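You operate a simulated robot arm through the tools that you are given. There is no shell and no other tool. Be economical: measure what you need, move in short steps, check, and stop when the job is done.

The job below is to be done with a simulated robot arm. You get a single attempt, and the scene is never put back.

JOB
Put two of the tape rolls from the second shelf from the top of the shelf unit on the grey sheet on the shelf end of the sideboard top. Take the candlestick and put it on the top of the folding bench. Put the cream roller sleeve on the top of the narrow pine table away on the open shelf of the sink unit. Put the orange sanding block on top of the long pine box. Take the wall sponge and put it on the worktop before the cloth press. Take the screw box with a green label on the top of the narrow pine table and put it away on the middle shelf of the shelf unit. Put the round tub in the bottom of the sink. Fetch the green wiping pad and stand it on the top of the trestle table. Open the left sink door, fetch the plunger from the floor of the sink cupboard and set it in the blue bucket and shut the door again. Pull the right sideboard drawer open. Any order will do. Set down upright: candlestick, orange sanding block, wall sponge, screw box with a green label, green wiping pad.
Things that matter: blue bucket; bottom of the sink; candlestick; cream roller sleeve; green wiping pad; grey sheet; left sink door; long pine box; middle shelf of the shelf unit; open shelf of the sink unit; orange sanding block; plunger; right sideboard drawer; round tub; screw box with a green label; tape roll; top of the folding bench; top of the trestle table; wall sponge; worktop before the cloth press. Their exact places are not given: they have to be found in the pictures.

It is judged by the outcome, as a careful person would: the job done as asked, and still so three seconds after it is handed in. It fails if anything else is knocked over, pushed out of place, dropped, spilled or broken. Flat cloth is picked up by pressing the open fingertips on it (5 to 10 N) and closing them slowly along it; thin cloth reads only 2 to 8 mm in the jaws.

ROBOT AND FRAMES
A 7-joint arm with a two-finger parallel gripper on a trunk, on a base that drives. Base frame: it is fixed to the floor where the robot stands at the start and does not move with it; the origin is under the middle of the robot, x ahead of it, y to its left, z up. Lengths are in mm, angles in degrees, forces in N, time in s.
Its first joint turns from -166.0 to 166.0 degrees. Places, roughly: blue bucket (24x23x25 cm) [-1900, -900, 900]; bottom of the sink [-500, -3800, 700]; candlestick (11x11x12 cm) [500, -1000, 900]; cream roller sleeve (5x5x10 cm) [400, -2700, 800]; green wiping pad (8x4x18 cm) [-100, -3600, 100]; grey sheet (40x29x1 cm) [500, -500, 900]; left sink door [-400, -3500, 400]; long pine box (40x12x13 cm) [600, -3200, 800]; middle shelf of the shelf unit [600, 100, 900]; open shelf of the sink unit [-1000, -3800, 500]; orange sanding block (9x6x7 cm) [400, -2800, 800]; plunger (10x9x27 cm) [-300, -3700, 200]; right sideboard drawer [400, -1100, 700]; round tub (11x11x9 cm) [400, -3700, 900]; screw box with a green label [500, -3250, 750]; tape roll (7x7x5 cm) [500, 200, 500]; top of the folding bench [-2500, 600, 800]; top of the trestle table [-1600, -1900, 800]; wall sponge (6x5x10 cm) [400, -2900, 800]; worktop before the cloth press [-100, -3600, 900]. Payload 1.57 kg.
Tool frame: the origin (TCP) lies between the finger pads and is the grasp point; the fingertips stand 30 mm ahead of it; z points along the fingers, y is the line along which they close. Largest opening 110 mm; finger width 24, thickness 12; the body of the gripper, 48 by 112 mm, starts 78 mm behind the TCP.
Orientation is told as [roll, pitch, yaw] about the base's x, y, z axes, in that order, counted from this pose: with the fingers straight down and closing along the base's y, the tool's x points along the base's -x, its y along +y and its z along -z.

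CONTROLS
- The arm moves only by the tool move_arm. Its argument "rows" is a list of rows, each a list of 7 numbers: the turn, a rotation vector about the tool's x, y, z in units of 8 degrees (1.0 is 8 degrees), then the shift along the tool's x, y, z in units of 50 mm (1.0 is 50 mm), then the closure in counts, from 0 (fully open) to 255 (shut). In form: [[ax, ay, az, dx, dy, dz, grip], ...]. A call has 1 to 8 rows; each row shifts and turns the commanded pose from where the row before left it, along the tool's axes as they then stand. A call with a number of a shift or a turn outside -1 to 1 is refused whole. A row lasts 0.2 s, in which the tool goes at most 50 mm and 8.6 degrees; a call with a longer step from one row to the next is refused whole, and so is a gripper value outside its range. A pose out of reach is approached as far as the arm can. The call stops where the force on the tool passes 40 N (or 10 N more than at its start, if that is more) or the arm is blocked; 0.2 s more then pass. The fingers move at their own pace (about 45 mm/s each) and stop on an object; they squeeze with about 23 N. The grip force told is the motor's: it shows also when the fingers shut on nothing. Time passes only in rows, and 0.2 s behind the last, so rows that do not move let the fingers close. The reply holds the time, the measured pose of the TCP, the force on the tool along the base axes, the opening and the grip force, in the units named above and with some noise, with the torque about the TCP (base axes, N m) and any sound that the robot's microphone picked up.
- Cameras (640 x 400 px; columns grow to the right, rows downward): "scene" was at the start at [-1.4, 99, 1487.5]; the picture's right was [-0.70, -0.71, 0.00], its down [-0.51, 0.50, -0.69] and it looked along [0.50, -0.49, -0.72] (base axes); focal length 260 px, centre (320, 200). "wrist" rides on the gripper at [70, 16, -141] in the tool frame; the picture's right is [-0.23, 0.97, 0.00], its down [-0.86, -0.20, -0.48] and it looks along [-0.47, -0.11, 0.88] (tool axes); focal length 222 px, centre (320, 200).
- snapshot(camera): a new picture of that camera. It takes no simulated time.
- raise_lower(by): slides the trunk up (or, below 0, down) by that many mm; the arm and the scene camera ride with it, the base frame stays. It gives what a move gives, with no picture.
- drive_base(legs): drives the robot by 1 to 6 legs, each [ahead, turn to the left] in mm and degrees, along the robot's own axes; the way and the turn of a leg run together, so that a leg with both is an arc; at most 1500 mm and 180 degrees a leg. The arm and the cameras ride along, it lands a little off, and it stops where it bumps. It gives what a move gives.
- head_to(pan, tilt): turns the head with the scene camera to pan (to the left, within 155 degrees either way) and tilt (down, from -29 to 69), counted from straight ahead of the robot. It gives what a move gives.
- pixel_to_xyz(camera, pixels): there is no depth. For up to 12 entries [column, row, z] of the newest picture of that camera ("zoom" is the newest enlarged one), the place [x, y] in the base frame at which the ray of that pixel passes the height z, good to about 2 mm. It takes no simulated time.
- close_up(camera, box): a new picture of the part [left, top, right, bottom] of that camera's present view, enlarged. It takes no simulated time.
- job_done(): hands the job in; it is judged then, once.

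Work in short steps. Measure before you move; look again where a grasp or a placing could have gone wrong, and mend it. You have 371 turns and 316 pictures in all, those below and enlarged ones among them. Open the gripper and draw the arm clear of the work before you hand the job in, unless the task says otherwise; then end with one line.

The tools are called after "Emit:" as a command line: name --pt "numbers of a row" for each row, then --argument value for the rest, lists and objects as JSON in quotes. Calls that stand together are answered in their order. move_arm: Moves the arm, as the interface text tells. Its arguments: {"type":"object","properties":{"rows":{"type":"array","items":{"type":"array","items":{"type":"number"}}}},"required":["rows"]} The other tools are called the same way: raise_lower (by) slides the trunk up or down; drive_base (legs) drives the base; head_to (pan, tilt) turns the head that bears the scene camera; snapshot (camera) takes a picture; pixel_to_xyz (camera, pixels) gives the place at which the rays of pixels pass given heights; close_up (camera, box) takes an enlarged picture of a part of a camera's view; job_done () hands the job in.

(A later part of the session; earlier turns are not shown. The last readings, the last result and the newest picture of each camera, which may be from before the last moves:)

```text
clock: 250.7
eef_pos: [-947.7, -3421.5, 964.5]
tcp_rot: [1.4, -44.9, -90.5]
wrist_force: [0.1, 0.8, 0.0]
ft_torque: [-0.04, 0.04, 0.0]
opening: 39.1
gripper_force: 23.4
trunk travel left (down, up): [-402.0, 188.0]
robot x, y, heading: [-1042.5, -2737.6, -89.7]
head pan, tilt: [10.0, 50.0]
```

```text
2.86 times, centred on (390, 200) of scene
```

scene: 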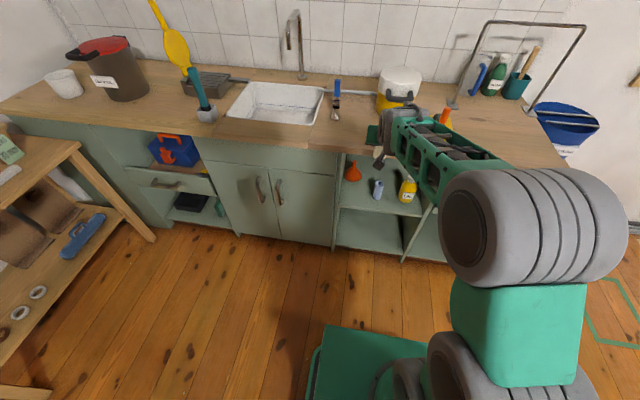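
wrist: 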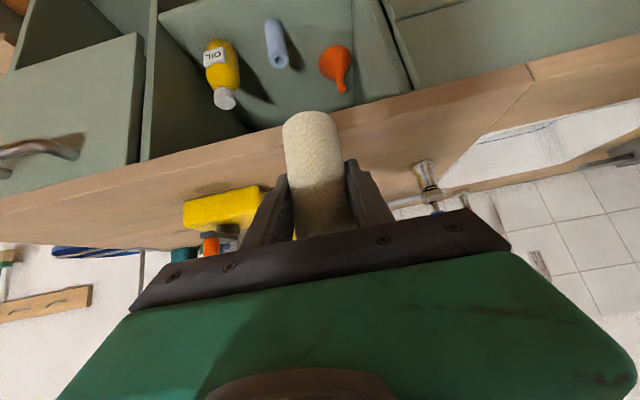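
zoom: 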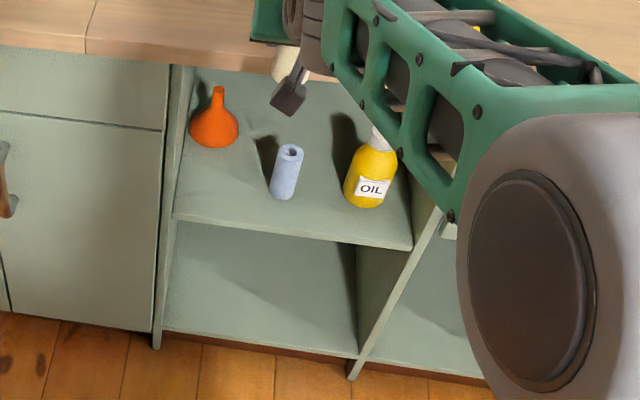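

Shelf z≈503, front y≈-3513; free spot at about (-912,-3580) left of the blue roller. Back slightly, lower, then go in.

Emit:
drive_base --legs '[[-60, 0]]'

Emit:
raise_lower --by -375

Emit:
move_arm --pt "0 0 0 0 0.7 0 255"

Emit:
snapshot --camera "wrist"

Emit:
snapshot --camera "scene"

```text
clock: 251.7
eef_pos: [-948.2, -3360.8, 965.9]
tcp_rot: [1.4, -44.9, -90.6]
wrist_force: [0.5, 0.0, -0.4]
ft_torque: [0.02, 0.01, 0.0]
opening: 39.5
gripper_force: 23.5
trunk travel left (down, up): [-402.0, 188.0]
robot x, y, heading: [-1041.3, -2681.2, -89.9]
head pan, tilt: [10.0, 50.0]
```

```text
clock: 255.3
eef_pos: [-947.0, -3358.5, 590.9]
tcp_rot: [1.5, -44.9, -90.5]
wrist_force: [0.0, 0.0, -1.0]
ft_torque: [0.0, -0.02, 0.02]
opening: 39.1
gripper_force: 22.6
trunk travel left (down, up): [-27.0, 563.0]
robot x, y, heading: [-1042.3, -2679.4, -89.7]
head pan, tilt: [10.0, 50.0]
```

```text
clock: 255.7
eef_pos: [-912.5, -3360.8, 590.6]
tcp_rot: [1.5, -45.0, -90.4]
wrist_force: [0.1, 0.0, -0.1]
ft_torque: [0.01, -0.01, -0.01]
opening: 39.3
gripper_force: 23.5
trunk travel left (down, up): [-27.0, 563.0]
robot x, y, heading: [-1043.0, -2675.4, -89.6]
head pan, tilt: [10.0, 50.0]
```

```text
215 pictures are left
```

wrist: 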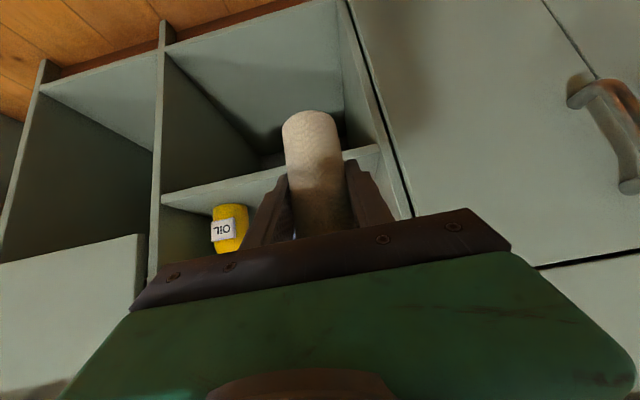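

```text
214 pictures are left
```

scene: 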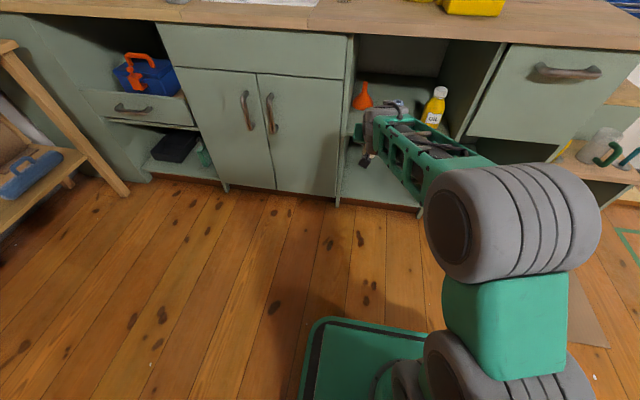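

Emit:
pixel_to_xyz --camera "wrist" --pixels '[[200, 190, 520], [200, 190, 500], [200, 190, 480], [376, 152, 500], [376, 152, 480], [225, 250, 520]]'

Emit:
close_up --camera "scene" --box '[330, 60, 470, 200]'

```text
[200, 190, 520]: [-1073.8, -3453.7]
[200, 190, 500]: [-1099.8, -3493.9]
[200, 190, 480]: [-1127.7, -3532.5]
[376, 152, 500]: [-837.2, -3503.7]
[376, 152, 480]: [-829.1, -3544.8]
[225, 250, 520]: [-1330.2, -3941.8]
```

```text
2.86 times, centred on (400, 130) of scene
```

zoom: 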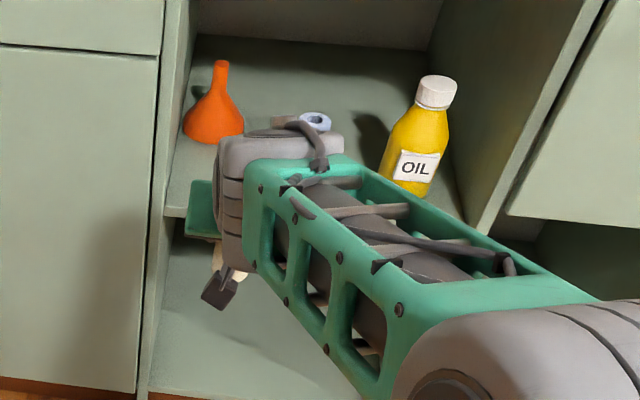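

Emit:
drive_base --legs '[[215, 0]]'

Emit:
snapshot --camera "wrist"

Emit:
snapshot --camera "scene"

```text
clock: 257.4
eef_pos: [-912.1, -3577.5, 589.0]
tcp_rot: [1.4, -44.9, -90.5]
wrist_force: [0.2, -0.3, -0.1]
ft_torque: [0.02, 0.03, -0.02]
opening: 38.9
gripper_force: 22.5
trunk travel left (down, up): [-27.0, 563.0]
robot x, y, heading: [-1041.3, -2897.5, -89.9]
head pan, tilt: [10.0, 50.0]
```

```text
212 pictures are left
```

wrist: 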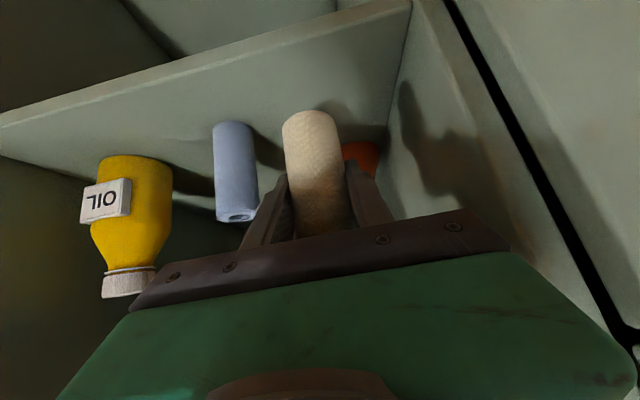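

```text
211 pictures are left
```

scene: 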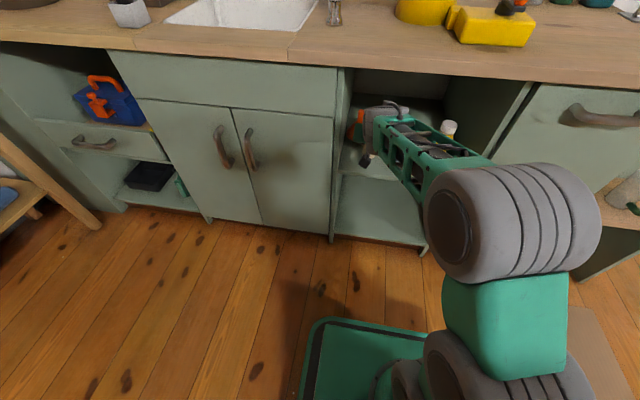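

Emit:
move_arm --pt "0 0 0 0.071 0 0.071 255" --pt "0 0 0 0.071 0 0.071 255" --pt "0 0 0 0.071 0 0.071 255" --pt "0 0 0 0.06 0 0.06 255"

Emit:
snapshot --camera "wrist"

```text
clock: 258.4
eef_pos: [-912.1, -3578.9, 569.6]
tcp_rot: [1.4, -44.9, -90.5]
wrist_force: [0.6, 0.5, -0.5]
ft_torque: [-0.03, -0.01, -0.02]
opening: 38.9
gripper_force: 22.9
trunk travel left (down, up): [-27.0, 563.0]
robot x, y, heading: [-1044.2, -2897.2, -89.9]
head pan, tilt: [10.0, 50.0]
```

```text
210 pictures are left
```

wrist: 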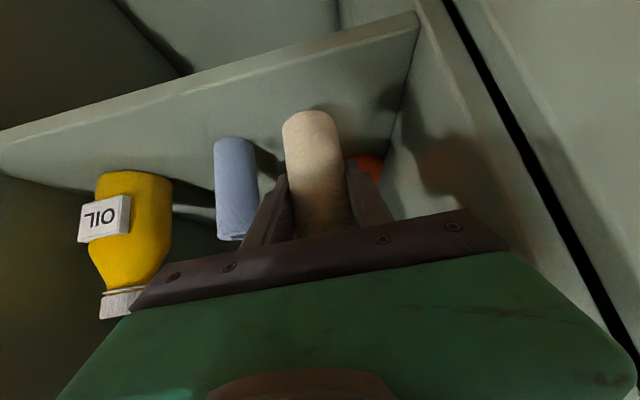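

Emit:
move_arm --pt "0 0 0 0.05 0 0.05 255" --pt "0 0 0 0.05 0 0.05 255" --pt "0 0 0 0.05 0 0.05 255"

```text
clock: 259.2
eef_pos: [-912.9, -3579.8, 560.7]
tcp_rot: [1.4, -44.8, -90.5]
wrist_force: [0.5, -0.6, -0.2]
ft_torque: [0.02, -0.01, -0.05]
opening: 38.8
gripper_force: 22.5
trunk travel left (down, up): [-27.0, 563.0]
robot x, y, heading: [-1043.9, -2899.3, -89.8]
head pan, tilt: [10.0, 50.0]
```

Emit:
move_arm --pt "0 0 0 0.04 0 0.04 255" --pt "0 0 0 0.04 0 0.04 255" --pt "0 0 0 0.04 0 0.04 255"

```text
clock: 260.0
eef_pos: [-911.7, -3579.1, 550.8]
tcp_rot: [1.4, -44.8, -90.5]
wrist_force: [-0.1, 0.2, 0.0]
ft_torque: [-0.01, 0.0, -0.04]
opening: 38.4
gripper_force: 22.8
trunk travel left (down, up): [-27.0, 563.0]
robot x, y, heading: [-1038.3, -2893.5, -89.6]
head pan, tilt: [10.0, 50.0]
```

Emit:
snapshot --camera "wrist"

Emit:
close_up --camera "scene" --box '[320, 60, 460, 200]'

```text
209 pictures are left
```

wrist: 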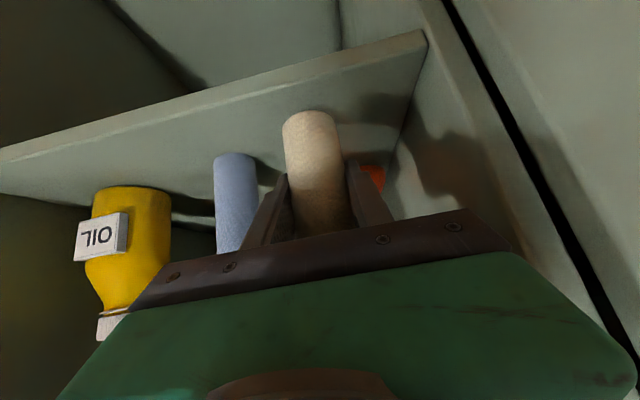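

```text
2.86 times, centred on (390, 130) of scene
```

zoom: 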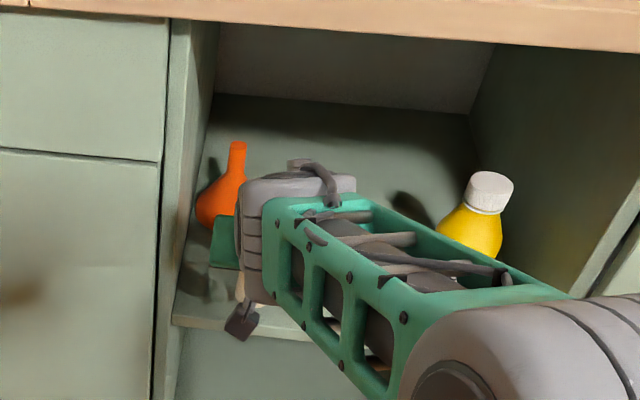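

Emit:
move_arm --pt "0 0 0 0.05 0 0.05 255" --pt "0 0 0 0.05 0 0.05 255" --pt "0 0 0 0.05 0 0.05 255" --pt "0 0 0 0.05 0 0.05 255"

```text
clock: 261.0
eef_pos: [-911.7, -3579.1, 537.5]
tcp_rot: [1.4, -45.0, -90.5]
wrist_force: [-0.1, 0.5, 0.2]
ft_torque: [0.02, 0.01, -0.01]
opening: 38.4
gripper_force: 23.2
trunk travel left (down, up): [-27.0, 563.0]
robot x, y, heading: [-1041.6, -2897.3, -89.7]
head pan, tilt: [10.0, 50.0]
```

Emit:
move_arm --pt "0 0 0 0.05 0 0.05 255" --pt "0 0 0 0.05 0 0.05 255" --pt "0 0 0 0.05 0 0.05 255"

Emit:
snapshot --camera "wrist"

```text
clock: 261.8
eef_pos: [-911.7, -3579.1, 532.5]
tcp_rot: [1.6, -45.5, -90.6]
wrist_force: [-0.7, 5.5, 21.4]
ft_torque: [0.3, 0.39, -0.1]
opening: 37.8
gripper_force: 22.8
trunk travel left (down, up): [-27.0, 563.0]
robot x, y, heading: [-1042.9, -2902.2, -89.8]
head pan, tilt: [10.0, 50.0]
```

```text
207 pictures are left
```

wrist: 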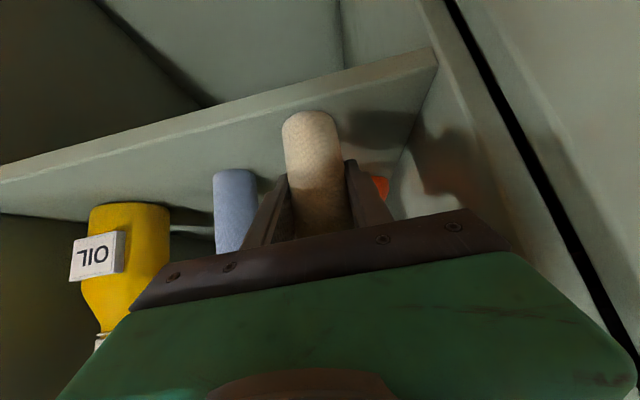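

Contact. Release gently and back out along the tool axis.

Emit:
move_arm --pt "0 0 0 0 0 0 150" --pt "0 0 0 0 0 0 112" --pt "0 0 0 0 0 0 112" --pt "0 0 0 0 0 -0.5 112" --pt "0 0 0 0 0 -0.9 112" --pt "0 0 0 0 0 -0.9 112"

Emit:
snapshot --camera "wrist"

```text
clock: 263.2
eef_pos: [-913.1, -3498.9, 607.3]
tcp_rot: [1.4, -44.9, -90.5]
wrist_force: [-0.5, -0.1, -0.7]
ft_torque: [0.03, 0.03, 0.01]
opening: 61.5
gripper_force: 0.0
trunk travel left (down, up): [-27.0, 563.0]
robot x, y, heading: [-1041.3, -2892.0, -89.8]
head pan, tilt: [10.0, 50.0]
```

```text
206 pictures are left
```

wrist: 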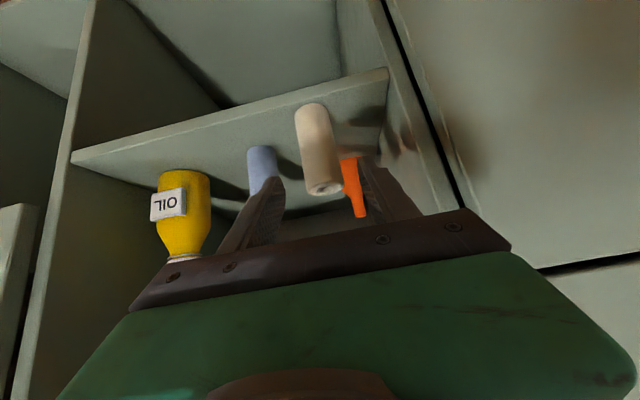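

Sleeve stands on the open shelf. Next the left sink door: back off and move in front of it.

Emit:
drive_base --legs '[[-200, 0], [0, 90], [480, 0], [0, -90]]'

Emit:
head_to --pan 15 --tilt 40

Emit:
snapshot --camera "scene"

Emit:
snapshot --camera "wrist"

```text
clock: 274.9
eef_pos: [-405.4, -3286.6, 608.7]
tcp_rot: [1.4, -44.9, -88.2]
wrist_force: [-0.3, -0.3, 0.7]
ft_torque: [-0.01, -0.01, -0.02]
opening: 61.6
gripper_force: 0.1
trunk travel left (down, up): [-27.0, 563.0]
robot x, y, heading: [-557.2, -2689.4, -87.6]
head pan, tilt: [10.0, 50.0]
```

```text
clock: 275.6
eef_pos: [-406.4, -3285.7, 608.5]
tcp_rot: [1.3, -44.9, -88.2]
wrist_force: [-0.3, -0.1, -0.5]
ft_torque: [0.0, -0.01, -0.02]
opening: 62.0
gripper_force: 0.1
trunk travel left (down, up): [-27.0, 563.0]
robot x, y, heading: [-557.5, -2690.9, -87.2]
head pan, tilt: [15.0, 40.0]
```

```text
205 pictures are left
```

scene: 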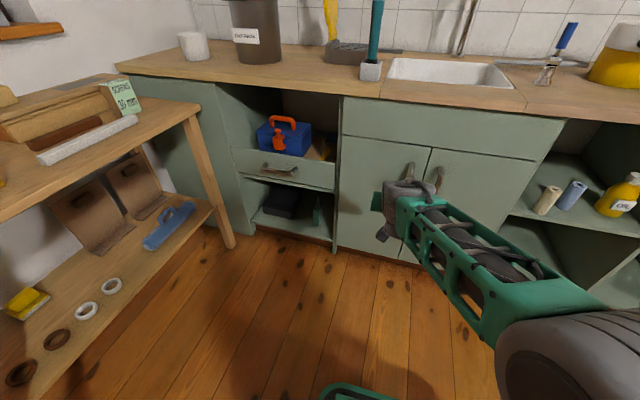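

```text
204 pictures are left
```

wrist: 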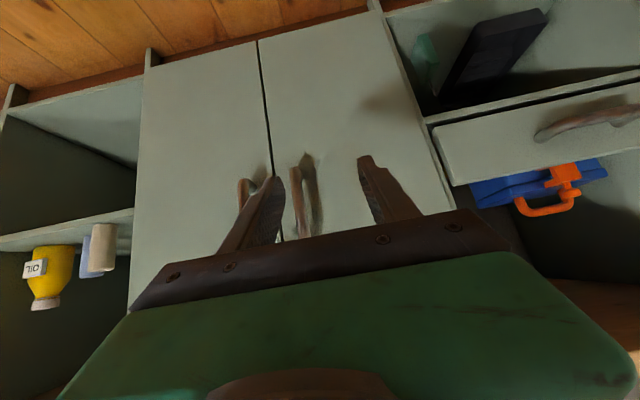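

Emit:
close_up --camera "wrist" --box '[200, 120, 420, 260]'

Emit:
close_up --camera "scene" --box '[330, 120, 470, 270]'

Emit:
pixel_to_xyz --camera "wrist" --pixels '[[264, 130, 450], [264, 130, 400], [264, 130, 500], [298, 175, 550], [298, 175, 500], [300, 215, 600], [300, 215, 570], [378, 10, 300], [378, 10, 250], [440, 150, 500]]'

Emit:
pixel_to_xyz --camera "scene" --pixels '[[408, 178, 700], [408, 178, 650], [408, 178, 600], [430, 147, 700], [340, 135, 700], [337, 250, 100], [430, 150, 650]]'

```text
2.86 times, centred on (310, 190) of wrist
```

zoom: 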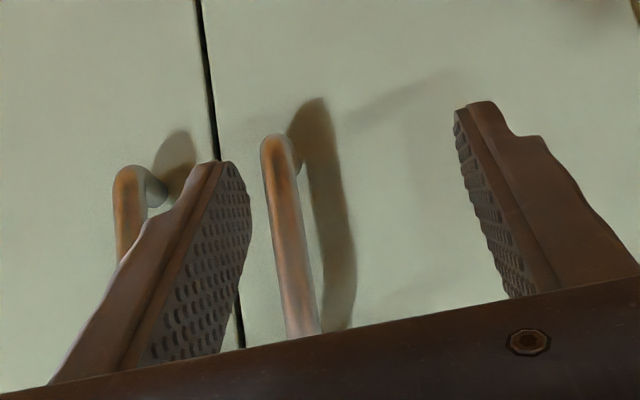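

```text
2.67 times, centred on (400, 195) of scene
```

zoom: 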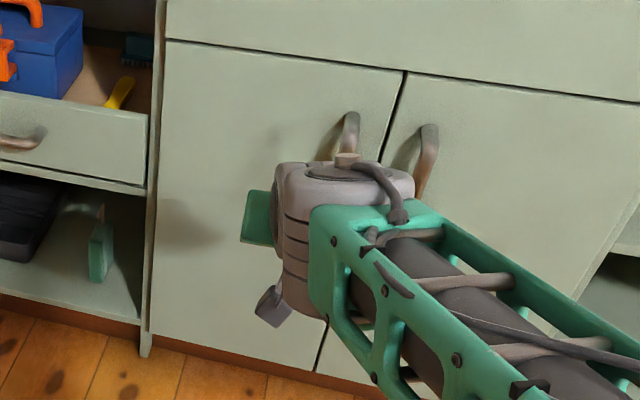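

```text
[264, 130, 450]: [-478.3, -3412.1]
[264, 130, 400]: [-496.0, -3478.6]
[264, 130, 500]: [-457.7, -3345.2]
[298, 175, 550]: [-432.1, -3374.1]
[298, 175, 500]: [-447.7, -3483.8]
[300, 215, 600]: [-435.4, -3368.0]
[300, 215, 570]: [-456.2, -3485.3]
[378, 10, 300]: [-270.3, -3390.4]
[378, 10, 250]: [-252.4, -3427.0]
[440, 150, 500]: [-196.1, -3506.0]
```

```text
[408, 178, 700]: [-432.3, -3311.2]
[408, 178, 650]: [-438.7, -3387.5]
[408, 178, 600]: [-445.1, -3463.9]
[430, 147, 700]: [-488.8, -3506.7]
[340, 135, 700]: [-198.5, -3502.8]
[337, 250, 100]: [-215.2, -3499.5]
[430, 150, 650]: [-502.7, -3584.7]
```

Door plane y≈-3500, hinge x≈-207, gap x≈-493; handle bar at x≈-447, y≈-3465, z 505–640. Move to grip it.

Emit:
move_arm --pt "0 0 0 -0.475 -0.24 0.745 112" --pt "0 0 0 -0.475 -0.24 0.745 112" --pt "0 0 0 -0.475 -0.24 0.745 112"

Emit:
snapshot --camera "wrist"

```text
clock: 276.4
eef_pos: [-435.8, -3416.1, 578.3]
tcp_rot: [1.5, -44.9, -88.2]
wrist_force: [0.2, -0.1, 1.0]
ft_torque: [0.02, 0.02, -0.02]
opening: 61.5
gripper_force: 0.0
trunk travel left (down, up): [-27.0, 563.0]
robot x, y, heading: [-558.6, -2691.5, -87.7]
head pan, tilt: [15.0, 40.0]
```

```text
201 pictures are left
```

wrist: 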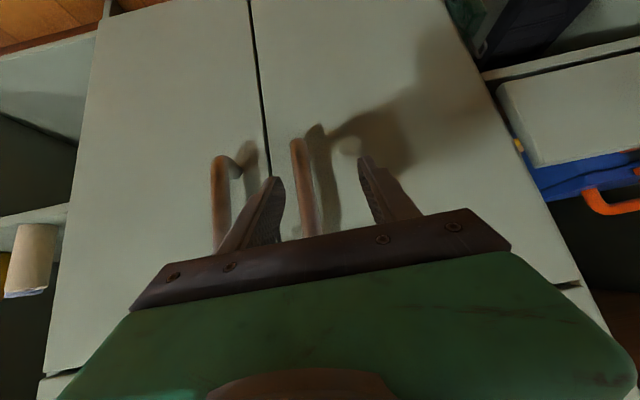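

Emit:
move_arm --pt "0 0 0 -0.3 -0.2 0.35 112" --pt "0 0 0 -0.3 -0.1 0.35 112"

Emit:
close_up --camera "wrist" --box '[200, 100, 440, 260]'

```text
clock: 277.0
eef_pos: [-447.4, -3464.5, 575.7]
tcp_rot: [1.6, -44.9, -88.2]
wrist_force: [-0.2, -0.5, 1.0]
ft_torque: [0.03, 0.01, 0.01]
opening: 61.4
gripper_force: 0.0
trunk travel left (down, up): [-27.0, 563.0]
robot x, y, heading: [-555.7, -2688.9, -87.4]
head pan, tilt: [15.0, 40.0]
```

```text
2.50 times, centred on (320, 180) of wrist
```

zoom: 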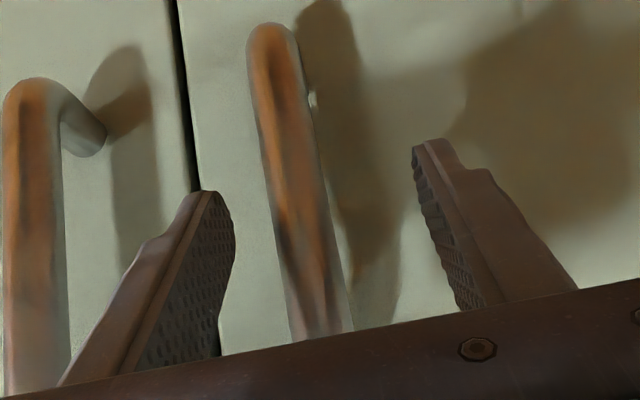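

The bar runs between the fingers; close on it.

Emit:
move_arm --pt "0 0 0 0 0 0 180" --pt "0 0 0 0 0 0 255" --pt "0 0 0 0 0 0 255" --pt "0 0 0 0 0 0 255"

```text
clock: 278.0
eef_pos: [-455.4, -3463.8, 576.1]
tcp_rot: [1.4, -44.9, -88.9]
wrist_force: [-38.1, 5.8, 0.3]
ft_torque: [-0.21, 0.68, -0.89]
opening: 19.4
gripper_force: 26.0
trunk travel left (down, up): [-27.0, 563.0]
robot x, y, heading: [-562.9, -2690.1, -87.9]
head pan, tilt: [15.0, 40.0]
```

Emit:
move_arm --pt "0 0 0 0.3 -0.08 -0.3 255" --pt "0 0 0 0.31 0.05 -0.31 255" --pt "0 0 0 0.56 0.33 -0.56 255" --pt "0 0 0 0.52 0.48 -0.52 255"

Emit:
snapshot --camera "scene"

```text
clock: 279.0
eef_pos: [-412.3, -3344.9, 575.7]
tcp_rot: [1.4, -45.1, -88.1]
wrist_force: [13.3, -2.1, 2.1]
ft_torque: [0.25, 0.84, -0.83]
opening: 12.6
gripper_force: 28.3
trunk travel left (down, up): [-27.0, 563.0]
robot x, y, heading: [-557.2, -2688.1, -87.1]
head pan, tilt: [15.0, 40.0]
```

```text
199 pictures are left
```

scene: 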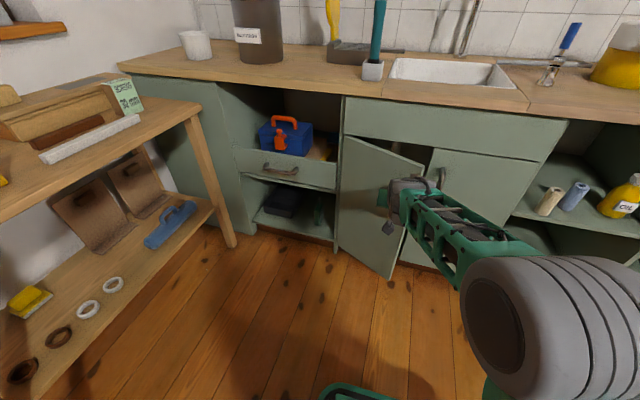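

Door opens fine; continue along the arc with some yaw.

Emit:
move_arm --pt "0.7 0 0.7 0.45 0.6 -0.45 255" --pt "0.7 0 0.7 0.42 0.64 -0.42 255" --pt "0.7 0 0.7 0.3 0.7 -0.3 255"

Emit:
snapshot --camera "scene"

```text
clock: 279.8
eef_pos: [-310.9, -3270.0, 579.0]
tcp_rot: [1.4, -44.5, -112.0]
wrist_force: [-0.1, 0.1, 1.4]
ft_torque: [0.0, -0.07, 0.02]
opening: 0.1
gripper_force: 21.6
trunk travel left (down, up): [-27.0, 563.0]
robot x, y, heading: [-558.3, -2684.3, -87.5]
head pan, tilt: [15.0, 40.0]
```

```text
198 pictures are left
```

scene: 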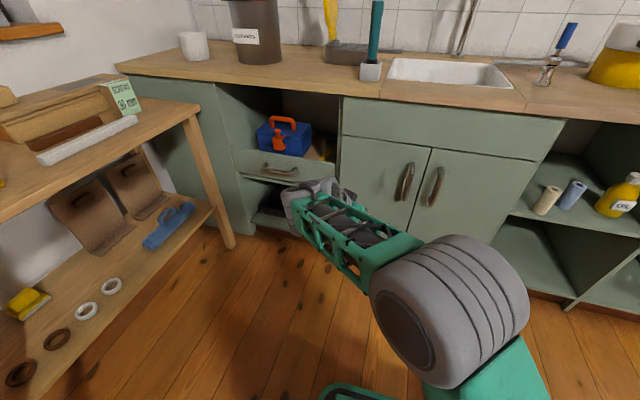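

The grip slipped off and the door swung shut. I return to the handle for a deeper grip.

Emit:
move_arm --pt "-0.7 0 -0.7 0.1 -0.6 -0.2 112" --pt "-0.7 0 -0.7 0 -0.8 0 112" --pt "-0.7 0 -0.7 0 -0.8 0 112" --pt "0 0 0 0 -0.6 0 112"

Emit:
snapshot --camera "wrist"

```text
clock: 280.8
eef_pos: [-443.2, -3237.0, 577.6]
tcp_rot: [1.4, -44.9, -88.0]
wrist_force: [0.7, -0.3, -0.1]
ft_torque: [-0.01, 0.03, -0.04]
opening: 61.7
gripper_force: 0.1
trunk travel left (down, up): [-27.0, 563.0]
robot x, y, heading: [-554.4, -2688.6, -87.6]
head pan, tilt: [15.0, 40.0]
```

```text
197 pictures are left
```

wrist: 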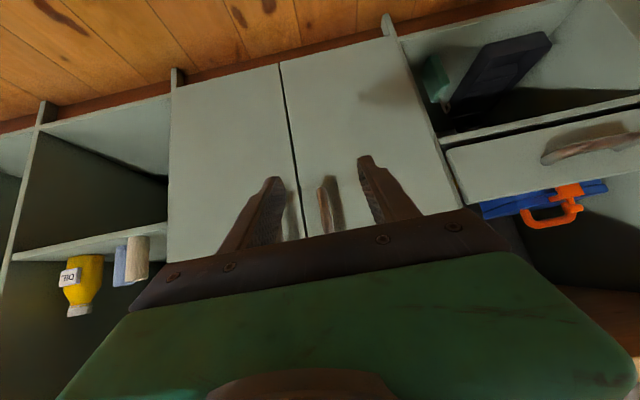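

Emit:
move_arm --pt "0 0 0 -0.66 -0.08 0.66 112" --pt "0 0 0 -0.66 -0.08 0.66 112" --pt "0 0 0 -0.66 -0.08 0.66 112" --pt "0 0 0 -0.66 -0.08 0.66 112" --pt "0 0 0 -0.66 -0.08 0.66 112"

Emit:
snapshot --camera "wrist"

```text
clock: 282.0
eef_pos: [-455.1, -3471.8, 579.7]
tcp_rot: [1.5, -45.0, -88.3]
wrist_force: [-0.1, 0.5, 1.1]
ft_torque: [0.07, -0.01, -0.01]
opening: 61.7
gripper_force: 0.0
trunk travel left (down, up): [-27.0, 563.0]
robot x, y, heading: [-558.8, -2689.2, -87.4]
head pan, tilt: [15.0, 40.0]
```

```text
196 pictures are left
```

wrist: 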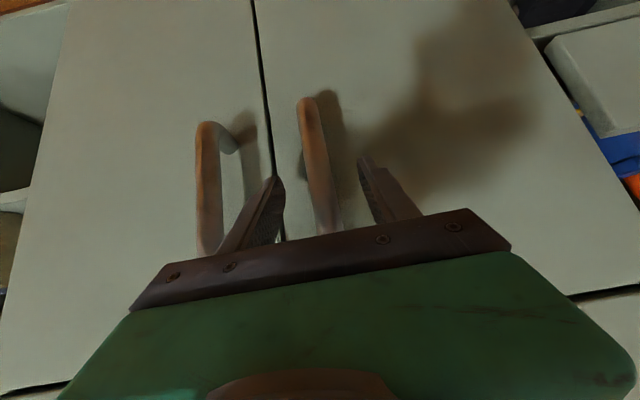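

Emit:
move_arm --pt "0 0 0 -0.05 0 0.05 180" --pt "0 0 0 0 0 0 255" --pt "0 0 0 0 0 0 255" --pt "0 0 0 0.3 0.0 -0.3 255" --pt "0 0 0 0.31 0.12 -0.31 255" --pt "0 0 0 0.4 0.3 -0.4 255"

Emit:
snapshot --camera "wrist"

```text
clock: 283.4
eef_pos: [-434.3, -3404.2, 579.4]
tcp_rot: [1.5, -45.0, -88.0]
wrist_force: [30.5, -14.6, -1.7]
ft_torque: [0.3, 0.68, 0.37]
opening: 20.3
gripper_force: 33.7
trunk travel left (down, up): [-27.0, 563.0]
robot x, y, heading: [-555.0, -2687.2, -87.0]
head pan, tilt: [15.0, 40.0]
```

```text
195 pictures are left
```

wrist: 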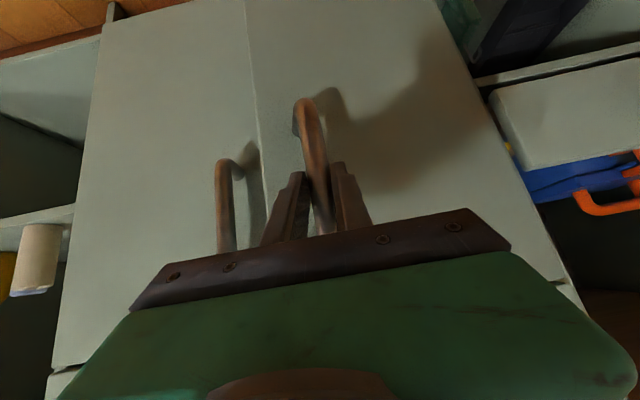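

Emit:
move_arm --pt "0.7 0 0.7 0.426 0.45 -0.426 255" --pt "0.7 0 0.7 0.426 0.36 -0.426 255"

Emit:
snapshot --camera "wrist"

```text
clock: 284.0
eef_pos: [-392.7, -3344.5, 579.1]
tcp_rot: [1.6, -44.5, -103.8]
wrist_force: [28.3, -24.5, -7.9]
ft_torque: [0.47, 0.46, 0.43]
opening: 20.3
gripper_force: 33.9
trunk travel left (down, up): [-27.0, 563.0]
robot x, y, heading: [-552.9, -2688.1, -87.2]
head pan, tilt: [15.0, 40.0]
```

```text
194 pictures are left
```

wrist: 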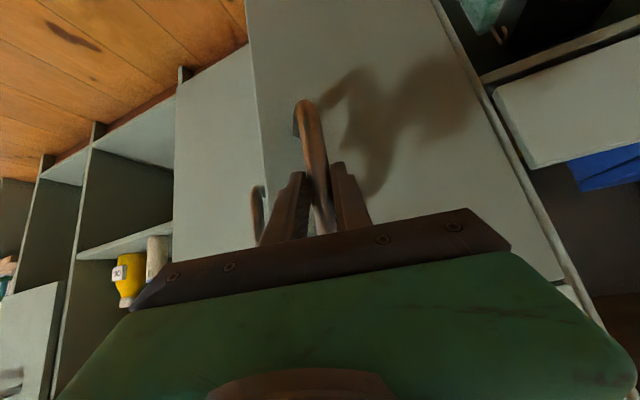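

Emit:
move_arm --pt "0.7 0 0.7 0.35 0.58 -0.35 255" --pt "0.7 0 0.7 0.41 0.38 -0.41 255" --pt "0.7 0 0.7 0.41 0.38 -0.41 255"

Emit:
snapshot --camera "wrist"

Emit:
snapshot --camera "scene"

```text
clock: 284.8
eef_pos: [-305.2, -3285.6, 580.0]
tcp_rot: [0.4, -44.1, -127.6]
wrist_force: [-17.6, 34.7, -7.3]
ft_torque: [0.7, 0.56, -0.62]
opening: 19.9
gripper_force: 34.0
trunk travel left (down, up): [-27.0, 563.0]
robot x, y, heading: [-560.2, -2689.2, -87.6]
head pan, tilt: [15.0, 40.0]
```

```text
193 pictures are left
```

wrist: 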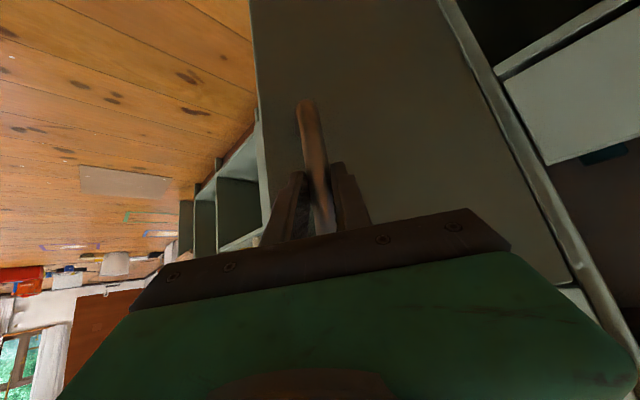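

```text
192 pictures are left
```

scene: 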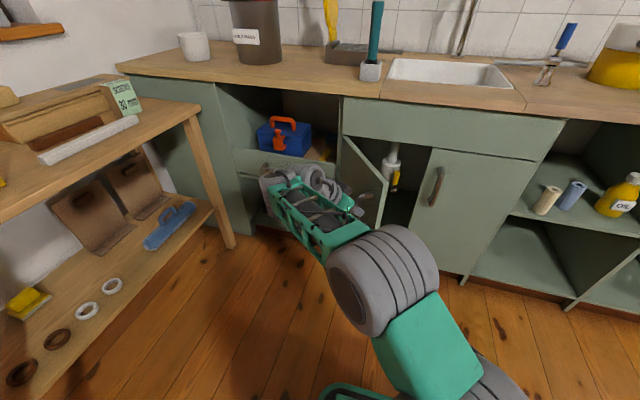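

Emit:
move_arm --pt "0.7 0 0.7 0.434 0.21 -0.434 255" --pt "0.7 0 0.7 0.415 0.345 -0.415 255" --pt "0.7 0 0.7 0.415 0.35 -0.415 255"

Emit:
snapshot --camera "scene"

```text
clock: 285.4
eef_pos: [-269.8, -3271.7, 581.6]
tcp_rot: [1.9, -44.6, -137.2]
wrist_force: [6.4, -19.5, -12.0]
ft_torque: [0.37, 0.28, 0.24]
opening: 19.8
gripper_force: 33.6
out of reach, approached as far as the arm can: row 2
trunk travel left (down, up): [-27.0, 563.0]
robot x, y, heading: [-558.4, -2686.5, -87.2]
head pan, tilt: [15.0, 40.0]
stopped in row 2: the force on the tool passed its limit (the readings are from after the stop); the commanded pose is now the measured one
```

```text
191 pictures are left
```

scene: 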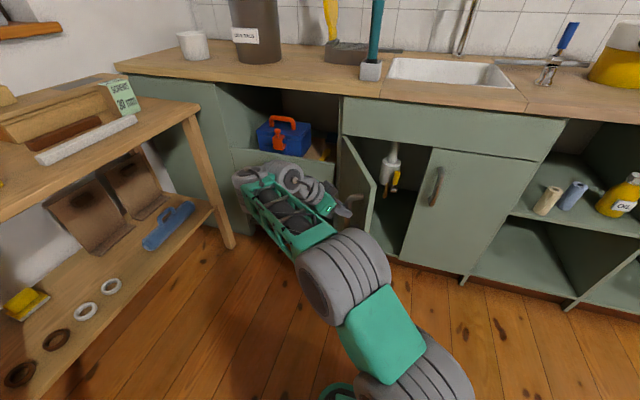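

Door at ~68°. Release and see whether it stays open.

Emit:
move_arm --pt "0 0 0 0 0 0 180" --pt "0 0 0 0 0 0 112" --pt "0 0 0 0 0 0 112"

Emit:
snapshot --camera "wrist"

Emit:
snapshot --camera "scene"

```text
clock: 286.2
eef_pos: [-271.7, -3270.3, 582.7]
tcp_rot: [2.2, -44.6, -137.5]
wrist_force: [0.5, 0.2, 0.2]
ft_torque: [0.01, 0.01, 0.02]
opening: 61.4
gripper_force: 0.0
trunk travel left (down, up): [-27.0, 563.0]
robot x, y, heading: [-557.1, -2691.3, -87.4]
head pan, tilt: [15.0, 40.0]
```

```text
190 pictures are left
```

wrist: 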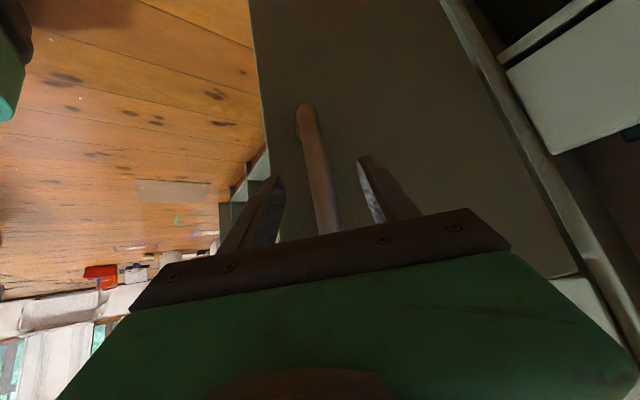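

```text
189 pictures are left
```

scene: 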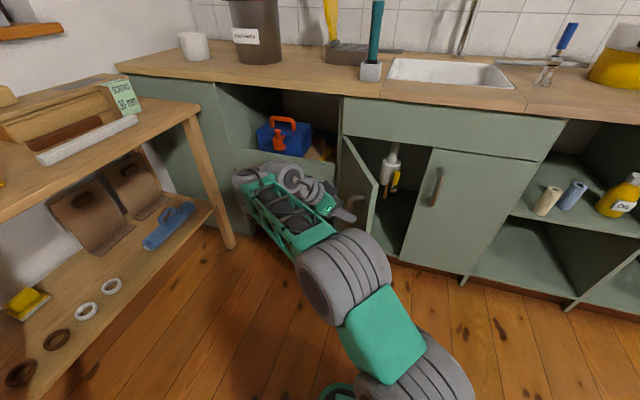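

Emit:
move_arm --pt "0 0 0 0 0 -0.5 112" --pt "0 0 0 0 0 -0.8 112"

Emit:
snapshot --camera "scene"

```text
clock: 286.8
eef_pos: [-265.0, -3244.2, 596.5]
tcp_rot: [2.1, -44.6, -137.6]
wrist_force: [-0.9, 0.8, -0.2]
ft_torque: [0.01, 0.03, 0.0]
opening: 61.5
gripper_force: 0.2
out of reach, approached as far as the arm can: row 1, 2
trunk travel left (down, up): [-27.0, 563.0]
robot x, y, heading: [-555.7, -2685.2, -87.4]
head pan, tilt: [15.0, 40.0]
```

```text
188 pictures are left
```

scene: 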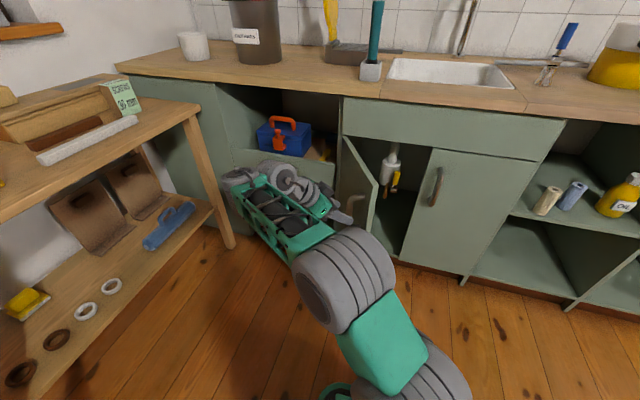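

I lift the fingers off the bar's top with the trunk.

Emit:
raise_lower --by 150

Emit:
snapshot --camera "wrist"

Emit:
snapshot --camera "scene"

```text
clock: 288.6
eef_pos: [-266.3, -3243.2, 745.5]
tcp_rot: [2.2, -44.6, -137.5]
wrist_force: [-0.2, 0.2, -0.3]
ft_torque: [0.06, -0.01, -0.02]
opening: 61.6
gripper_force: 0.0
trunk travel left (down, up): [-177.0, 413.0]
robot x, y, heading: [-556.2, -2689.0, -87.6]
head pan, tilt: [15.0, 40.0]
```

```text
187 pictures are left
```

wrist: 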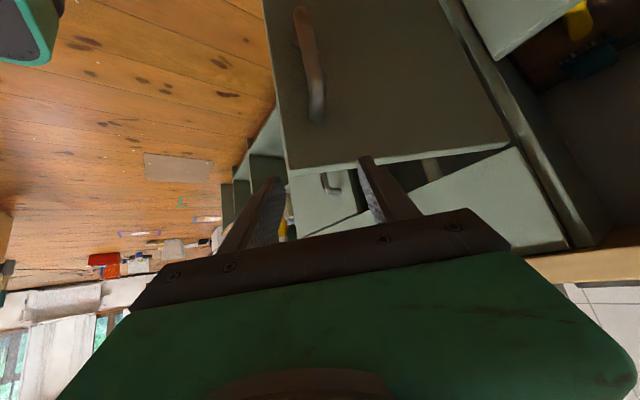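

```text
186 pictures are left
```

scene: 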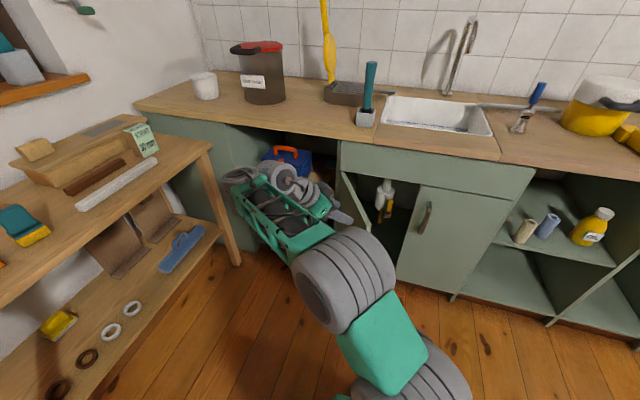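

Door stays open. Back off, straighten yaw, then push the door fully open from the inside.

Emit:
drive_base --legs '[[-120, 0]]'

Emit:
move_arm --pt "-0.7 0 -0.7 0 -0.6 0 255" --pt "-0.7 0 -0.7 0 -0.6 0 255" --pt "-0.7 0 -0.7 0 -0.6 0 255" --pt "-0.7 0 -0.7 0 -0.6 0 255" --pt "-0.7 0 -0.7 0 -0.6 0 255" --pt "-0.7 0 -0.7 0 -0.6 0 255"

Emit:
snapshot --camera "scene"

Emit:
snapshot --camera "wrist"

```text
clock: 289.8
eef_pos: [-270.5, -3125.9, 745.3]
tcp_rot: [2.1, -44.6, -137.4]
wrist_force: [-0.1, -0.7, 0.3]
ft_torque: [-0.01, -0.03, -0.01]
opening: 61.6
gripper_force: 0.1
trunk travel left (down, up): [-177.0, 413.0]
robot x, y, heading: [-560.3, -2569.5, -87.4]
head pan, tilt: [15.0, 40.0]
```

```text
clock: 291.2
eef_pos: [-427.9, -3049.1, 742.4]
tcp_rot: [1.7, -45.9, -89.6]
wrist_force: [1.1, 0.3, 0.2]
ft_torque: [0.01, 0.01, -0.02]
opening: 0.1
gripper_force: 22.0
trunk travel left (down, up): [-177.0, 413.0]
robot x, y, heading: [-566.0, -2571.2, -87.5]
head pan, tilt: [15.0, 40.0]
```

```text
185 pictures are left
```

scene: 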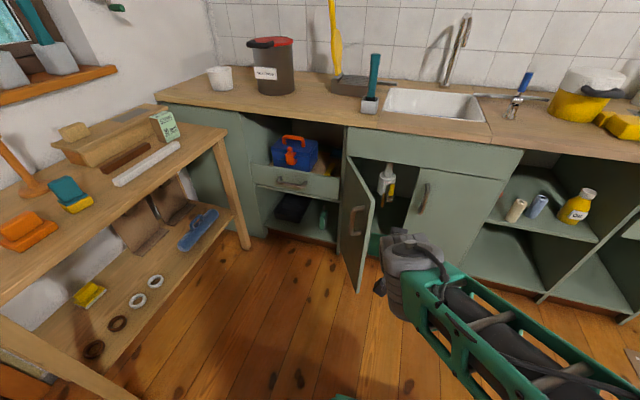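

```text
184 pictures are left
```

wrist: 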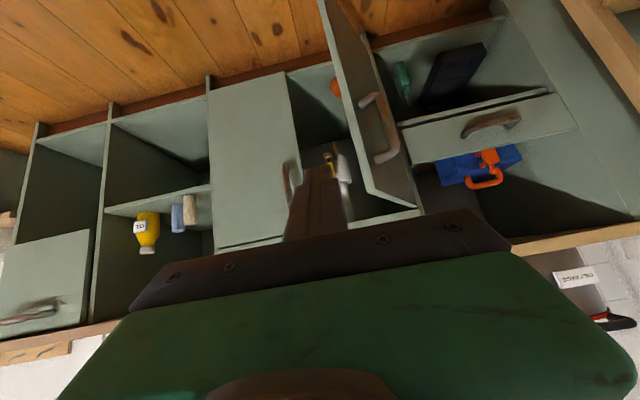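

Emit:
raise_lower --by -160

Emit:
drive_base --legs '[[280, 0]]'

Emit:
snapshot --camera "wrist"

```text
clock: 293.0
eef_pos: [-427.3, -3048.7, 582.4]
tcp_rot: [1.8, -45.8, -89.7]
wrist_force: [-0.3, -0.6, -0.1]
ft_torque: [-0.01, -0.02, -0.01]
opening: 0.0
gripper_force: 21.1
trunk travel left (down, up): [-17.0, 573.0]
robot x, y, heading: [-563.0, -2572.2, -87.1]
head pan, tilt: [15.0, 40.0]
```

```text
clock: 295.0
eef_pos: [-418.4, -3319.9, 582.3]
tcp_rot: [1.5, -45.7, -89.9]
wrist_force: [-5.2, 7.9, 4.6]
ft_torque: [-0.43, -0.61, 0.64]
opening: 0.3
gripper_force: 21.6
trunk travel left (down, up): [-17.0, 573.0]
robot x, y, heading: [-551.8, -2842.5, -87.5]
head pan, tilt: [15.0, 40.0]
stopped in leg 1: the force on the tool passed its limit (the readings are from after the stop); the commanded pose is now the measured one
```

```text
183 pictures are left
```

wrist: 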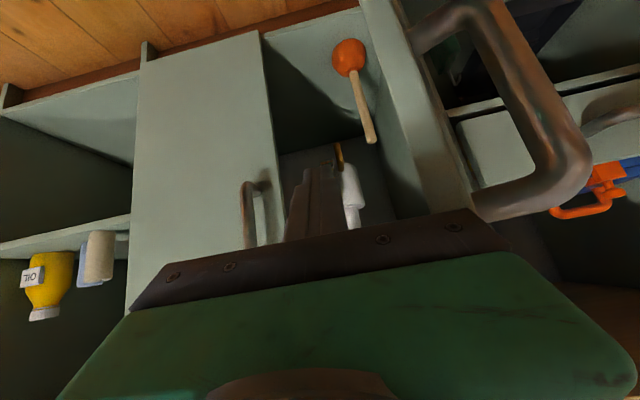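

Emit:
move_arm --pt "0 0 0 0.2 -0.3 -0.2 255" --pt "0 0 0 0 -0.5 0 255" --pt "0 0 0 -0.5 0 0.5 255" --pt "0 0 0 -0.5 0 0.5 255"

Emit:
snapshot --camera "wrist"

```text
clock: 296.0
eef_pos: [-456.7, -3377.7, 581.3]
tcp_rot: [1.6, -45.6, -89.7]
wrist_force: [0.6, -0.4, -0.1]
ft_torque: [0.03, -0.02, 0.0]
opening: 0.0
gripper_force: 21.1
trunk travel left (down, up): [-17.0, 573.0]
robot x, y, heading: [-551.1, -2843.7, -87.5]
head pan, tilt: [15.0, 40.0]
```

```text
182 pictures are left
```

wrist: 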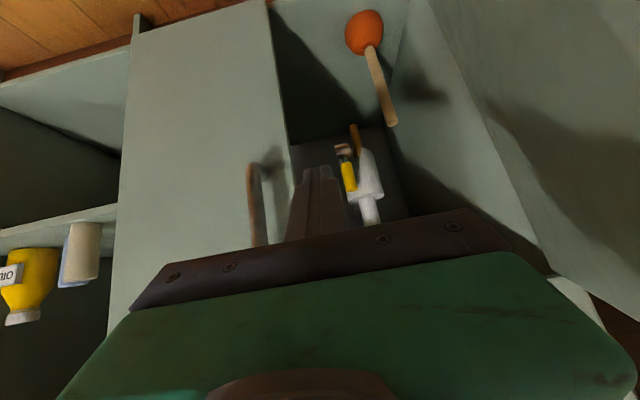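

Now behind the door's inner face; sweep left (+x) to push it open.

Emit:
move_arm --pt "0 0 0 0 0.7 0 255" --pt "0 0 0 0 0.7 0 255" --pt "0 0 0 0 0.7 0 255" --pt "0 0 0 0 0.7 0 255"

Emit:
snapshot --camera "wrist"

Emit:
snapshot --camera "scene"

```text
clock: 297.0
eef_pos: [-316.2, -3374.5, 582.6]
tcp_rot: [1.5, -45.7, -89.7]
wrist_force: [-0.2, -0.5, 0.2]
ft_torque: [-0.02, -0.04, 0.0]
opening: 0.0
gripper_force: 20.9
trunk travel left (down, up): [-17.0, 573.0]
robot x, y, heading: [-547.8, -2846.7, -87.3]
head pan, tilt: [15.0, 40.0]
```

```text
181 pictures are left
```

wrist: 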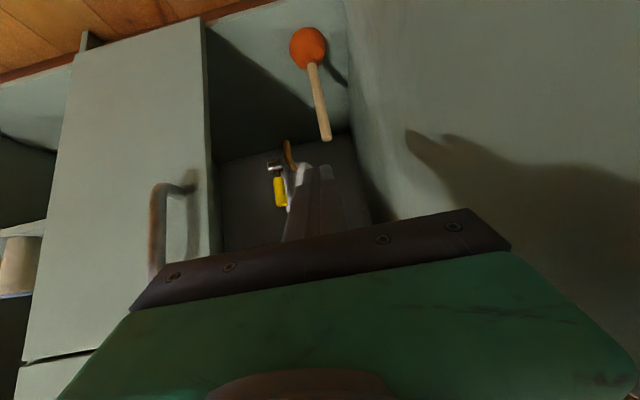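

```text
180 pictures are left
```

scene: 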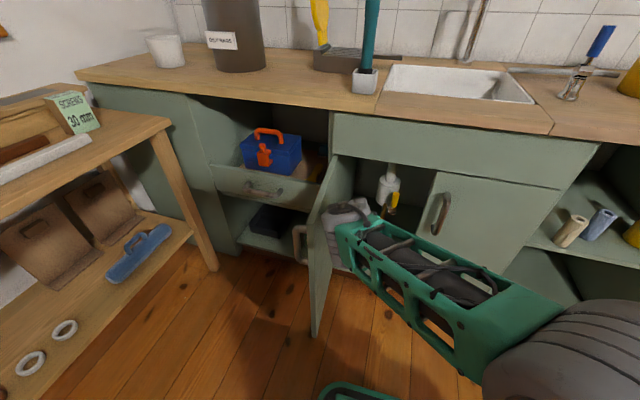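

Emit:
pixel_to_xyz --camera "wrist" --pixels '[[327, 138, 400], [327, 138, 370], [327, 138, 340], [308, 48, 180], [308, 48, 140], [308, 48, 110]]'

Emit:
move_arm --pt "0 0 0 0 0.7 0 255" --pt "0 0 0 0 0.3 0 255"

```text
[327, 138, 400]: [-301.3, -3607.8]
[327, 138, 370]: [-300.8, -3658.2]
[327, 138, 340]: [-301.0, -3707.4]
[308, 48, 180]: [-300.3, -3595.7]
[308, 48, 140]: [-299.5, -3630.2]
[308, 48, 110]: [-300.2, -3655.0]
```

```text
clock: 297.6
eef_pos: [-266.6, -3374.1, 585.1]
tcp_rot: [1.5, -45.6, -89.9]
wrist_force: [-0.3, 0.1, -0.2]
ft_torque: [0.04, 0.01, 0.0]
opening: 0.1
gripper_force: 21.2
trunk travel left (down, up): [-17.0, 573.0]
robot x, y, heading: [-550.6, -2840.2, -87.1]
head pan, tilt: [15.0, 40.0]
```

Door open ~85°+. Plunger ≈ (-300,-3630), handle top z ≈ 385. I back off, turn the base left 15° and align.

Emit:
move_arm --pt "0 0 0 0 -0.9 0 60" --pt "0 0 0 0 -0.9 0 60"

Emit:
drive_base --legs '[[-220, 0], [0, 15]]'

Emit:
move_arm --pt "0 0 0 0 -0.9 0 60" --pt "0 0 0 0 -0.9 0 60" --pt "0 0 0 0.3 -0.7 0.3 60" --pt "0 0 0 0.5 0 0.5 60" --pt "0 0 0 0.5 0 0.5 60" --pt "0 0 0 0.5 0 0.5 60"

Emit:
snapshot --camera "wrist"

Emit:
snapshot --camera "scene"

```text
clock: 298.2
eef_pos: [-355.4, -3375.4, 583.3]
tcp_rot: [1.5, -45.6, -89.7]
wrist_force: [0.4, -0.1, -0.5]
ft_torque: [-0.02, 0.0, 0.01]
opening: 49.5
gripper_force: 0.1
trunk travel left (down, up): [-17.0, 573.0]
robot x, y, heading: [-552.7, -2843.4, -87.4]
head pan, tilt: [15.0, 40.0]
```

```text
clock: 300.8
eef_pos: [-231.6, -3083.8, 582.3]
tcp_rot: [1.4, -45.7, -74.4]
wrist_force: [-0.3, 0.1, -0.1]
ft_torque: [0.02, 0.06, -0.01]
opening: 84.3
gripper_force: 0.1
trunk travel left (down, up): [-17.0, 573.0]
robot x, y, heading: [-559.9, -2623.5, -72.1]
head pan, tilt: [15.0, 40.0]
```

```text
clock: 302.2
eef_pos: [-350.9, -3121.0, 454.0]
tcp_rot: [1.4, -45.7, -74.5]
wrist_force: [0.0, -0.9, 0.2]
ft_torque: [0.03, -0.02, -0.01]
opening: 84.1
gripper_force: 0.0
trunk travel left (down, up): [-17.0, 573.0]
robot x, y, heading: [-560.9, -2623.5, -72.2]
head pan, tilt: [15.0, 40.0]
```

```text
179 pictures are left
```

wrist: 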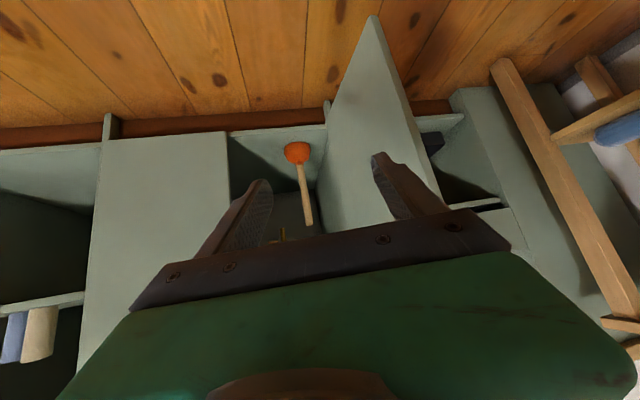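

```text
178 pictures are left
```

scene: 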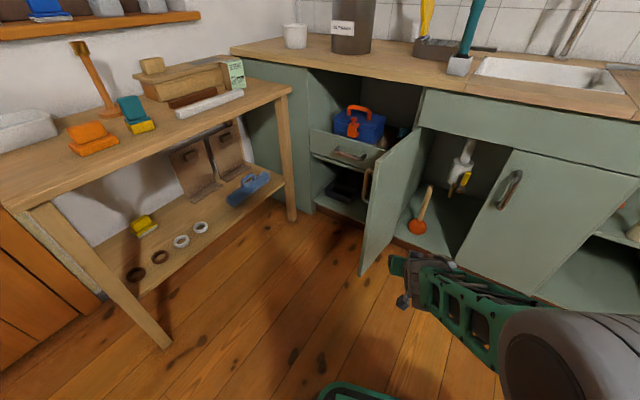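

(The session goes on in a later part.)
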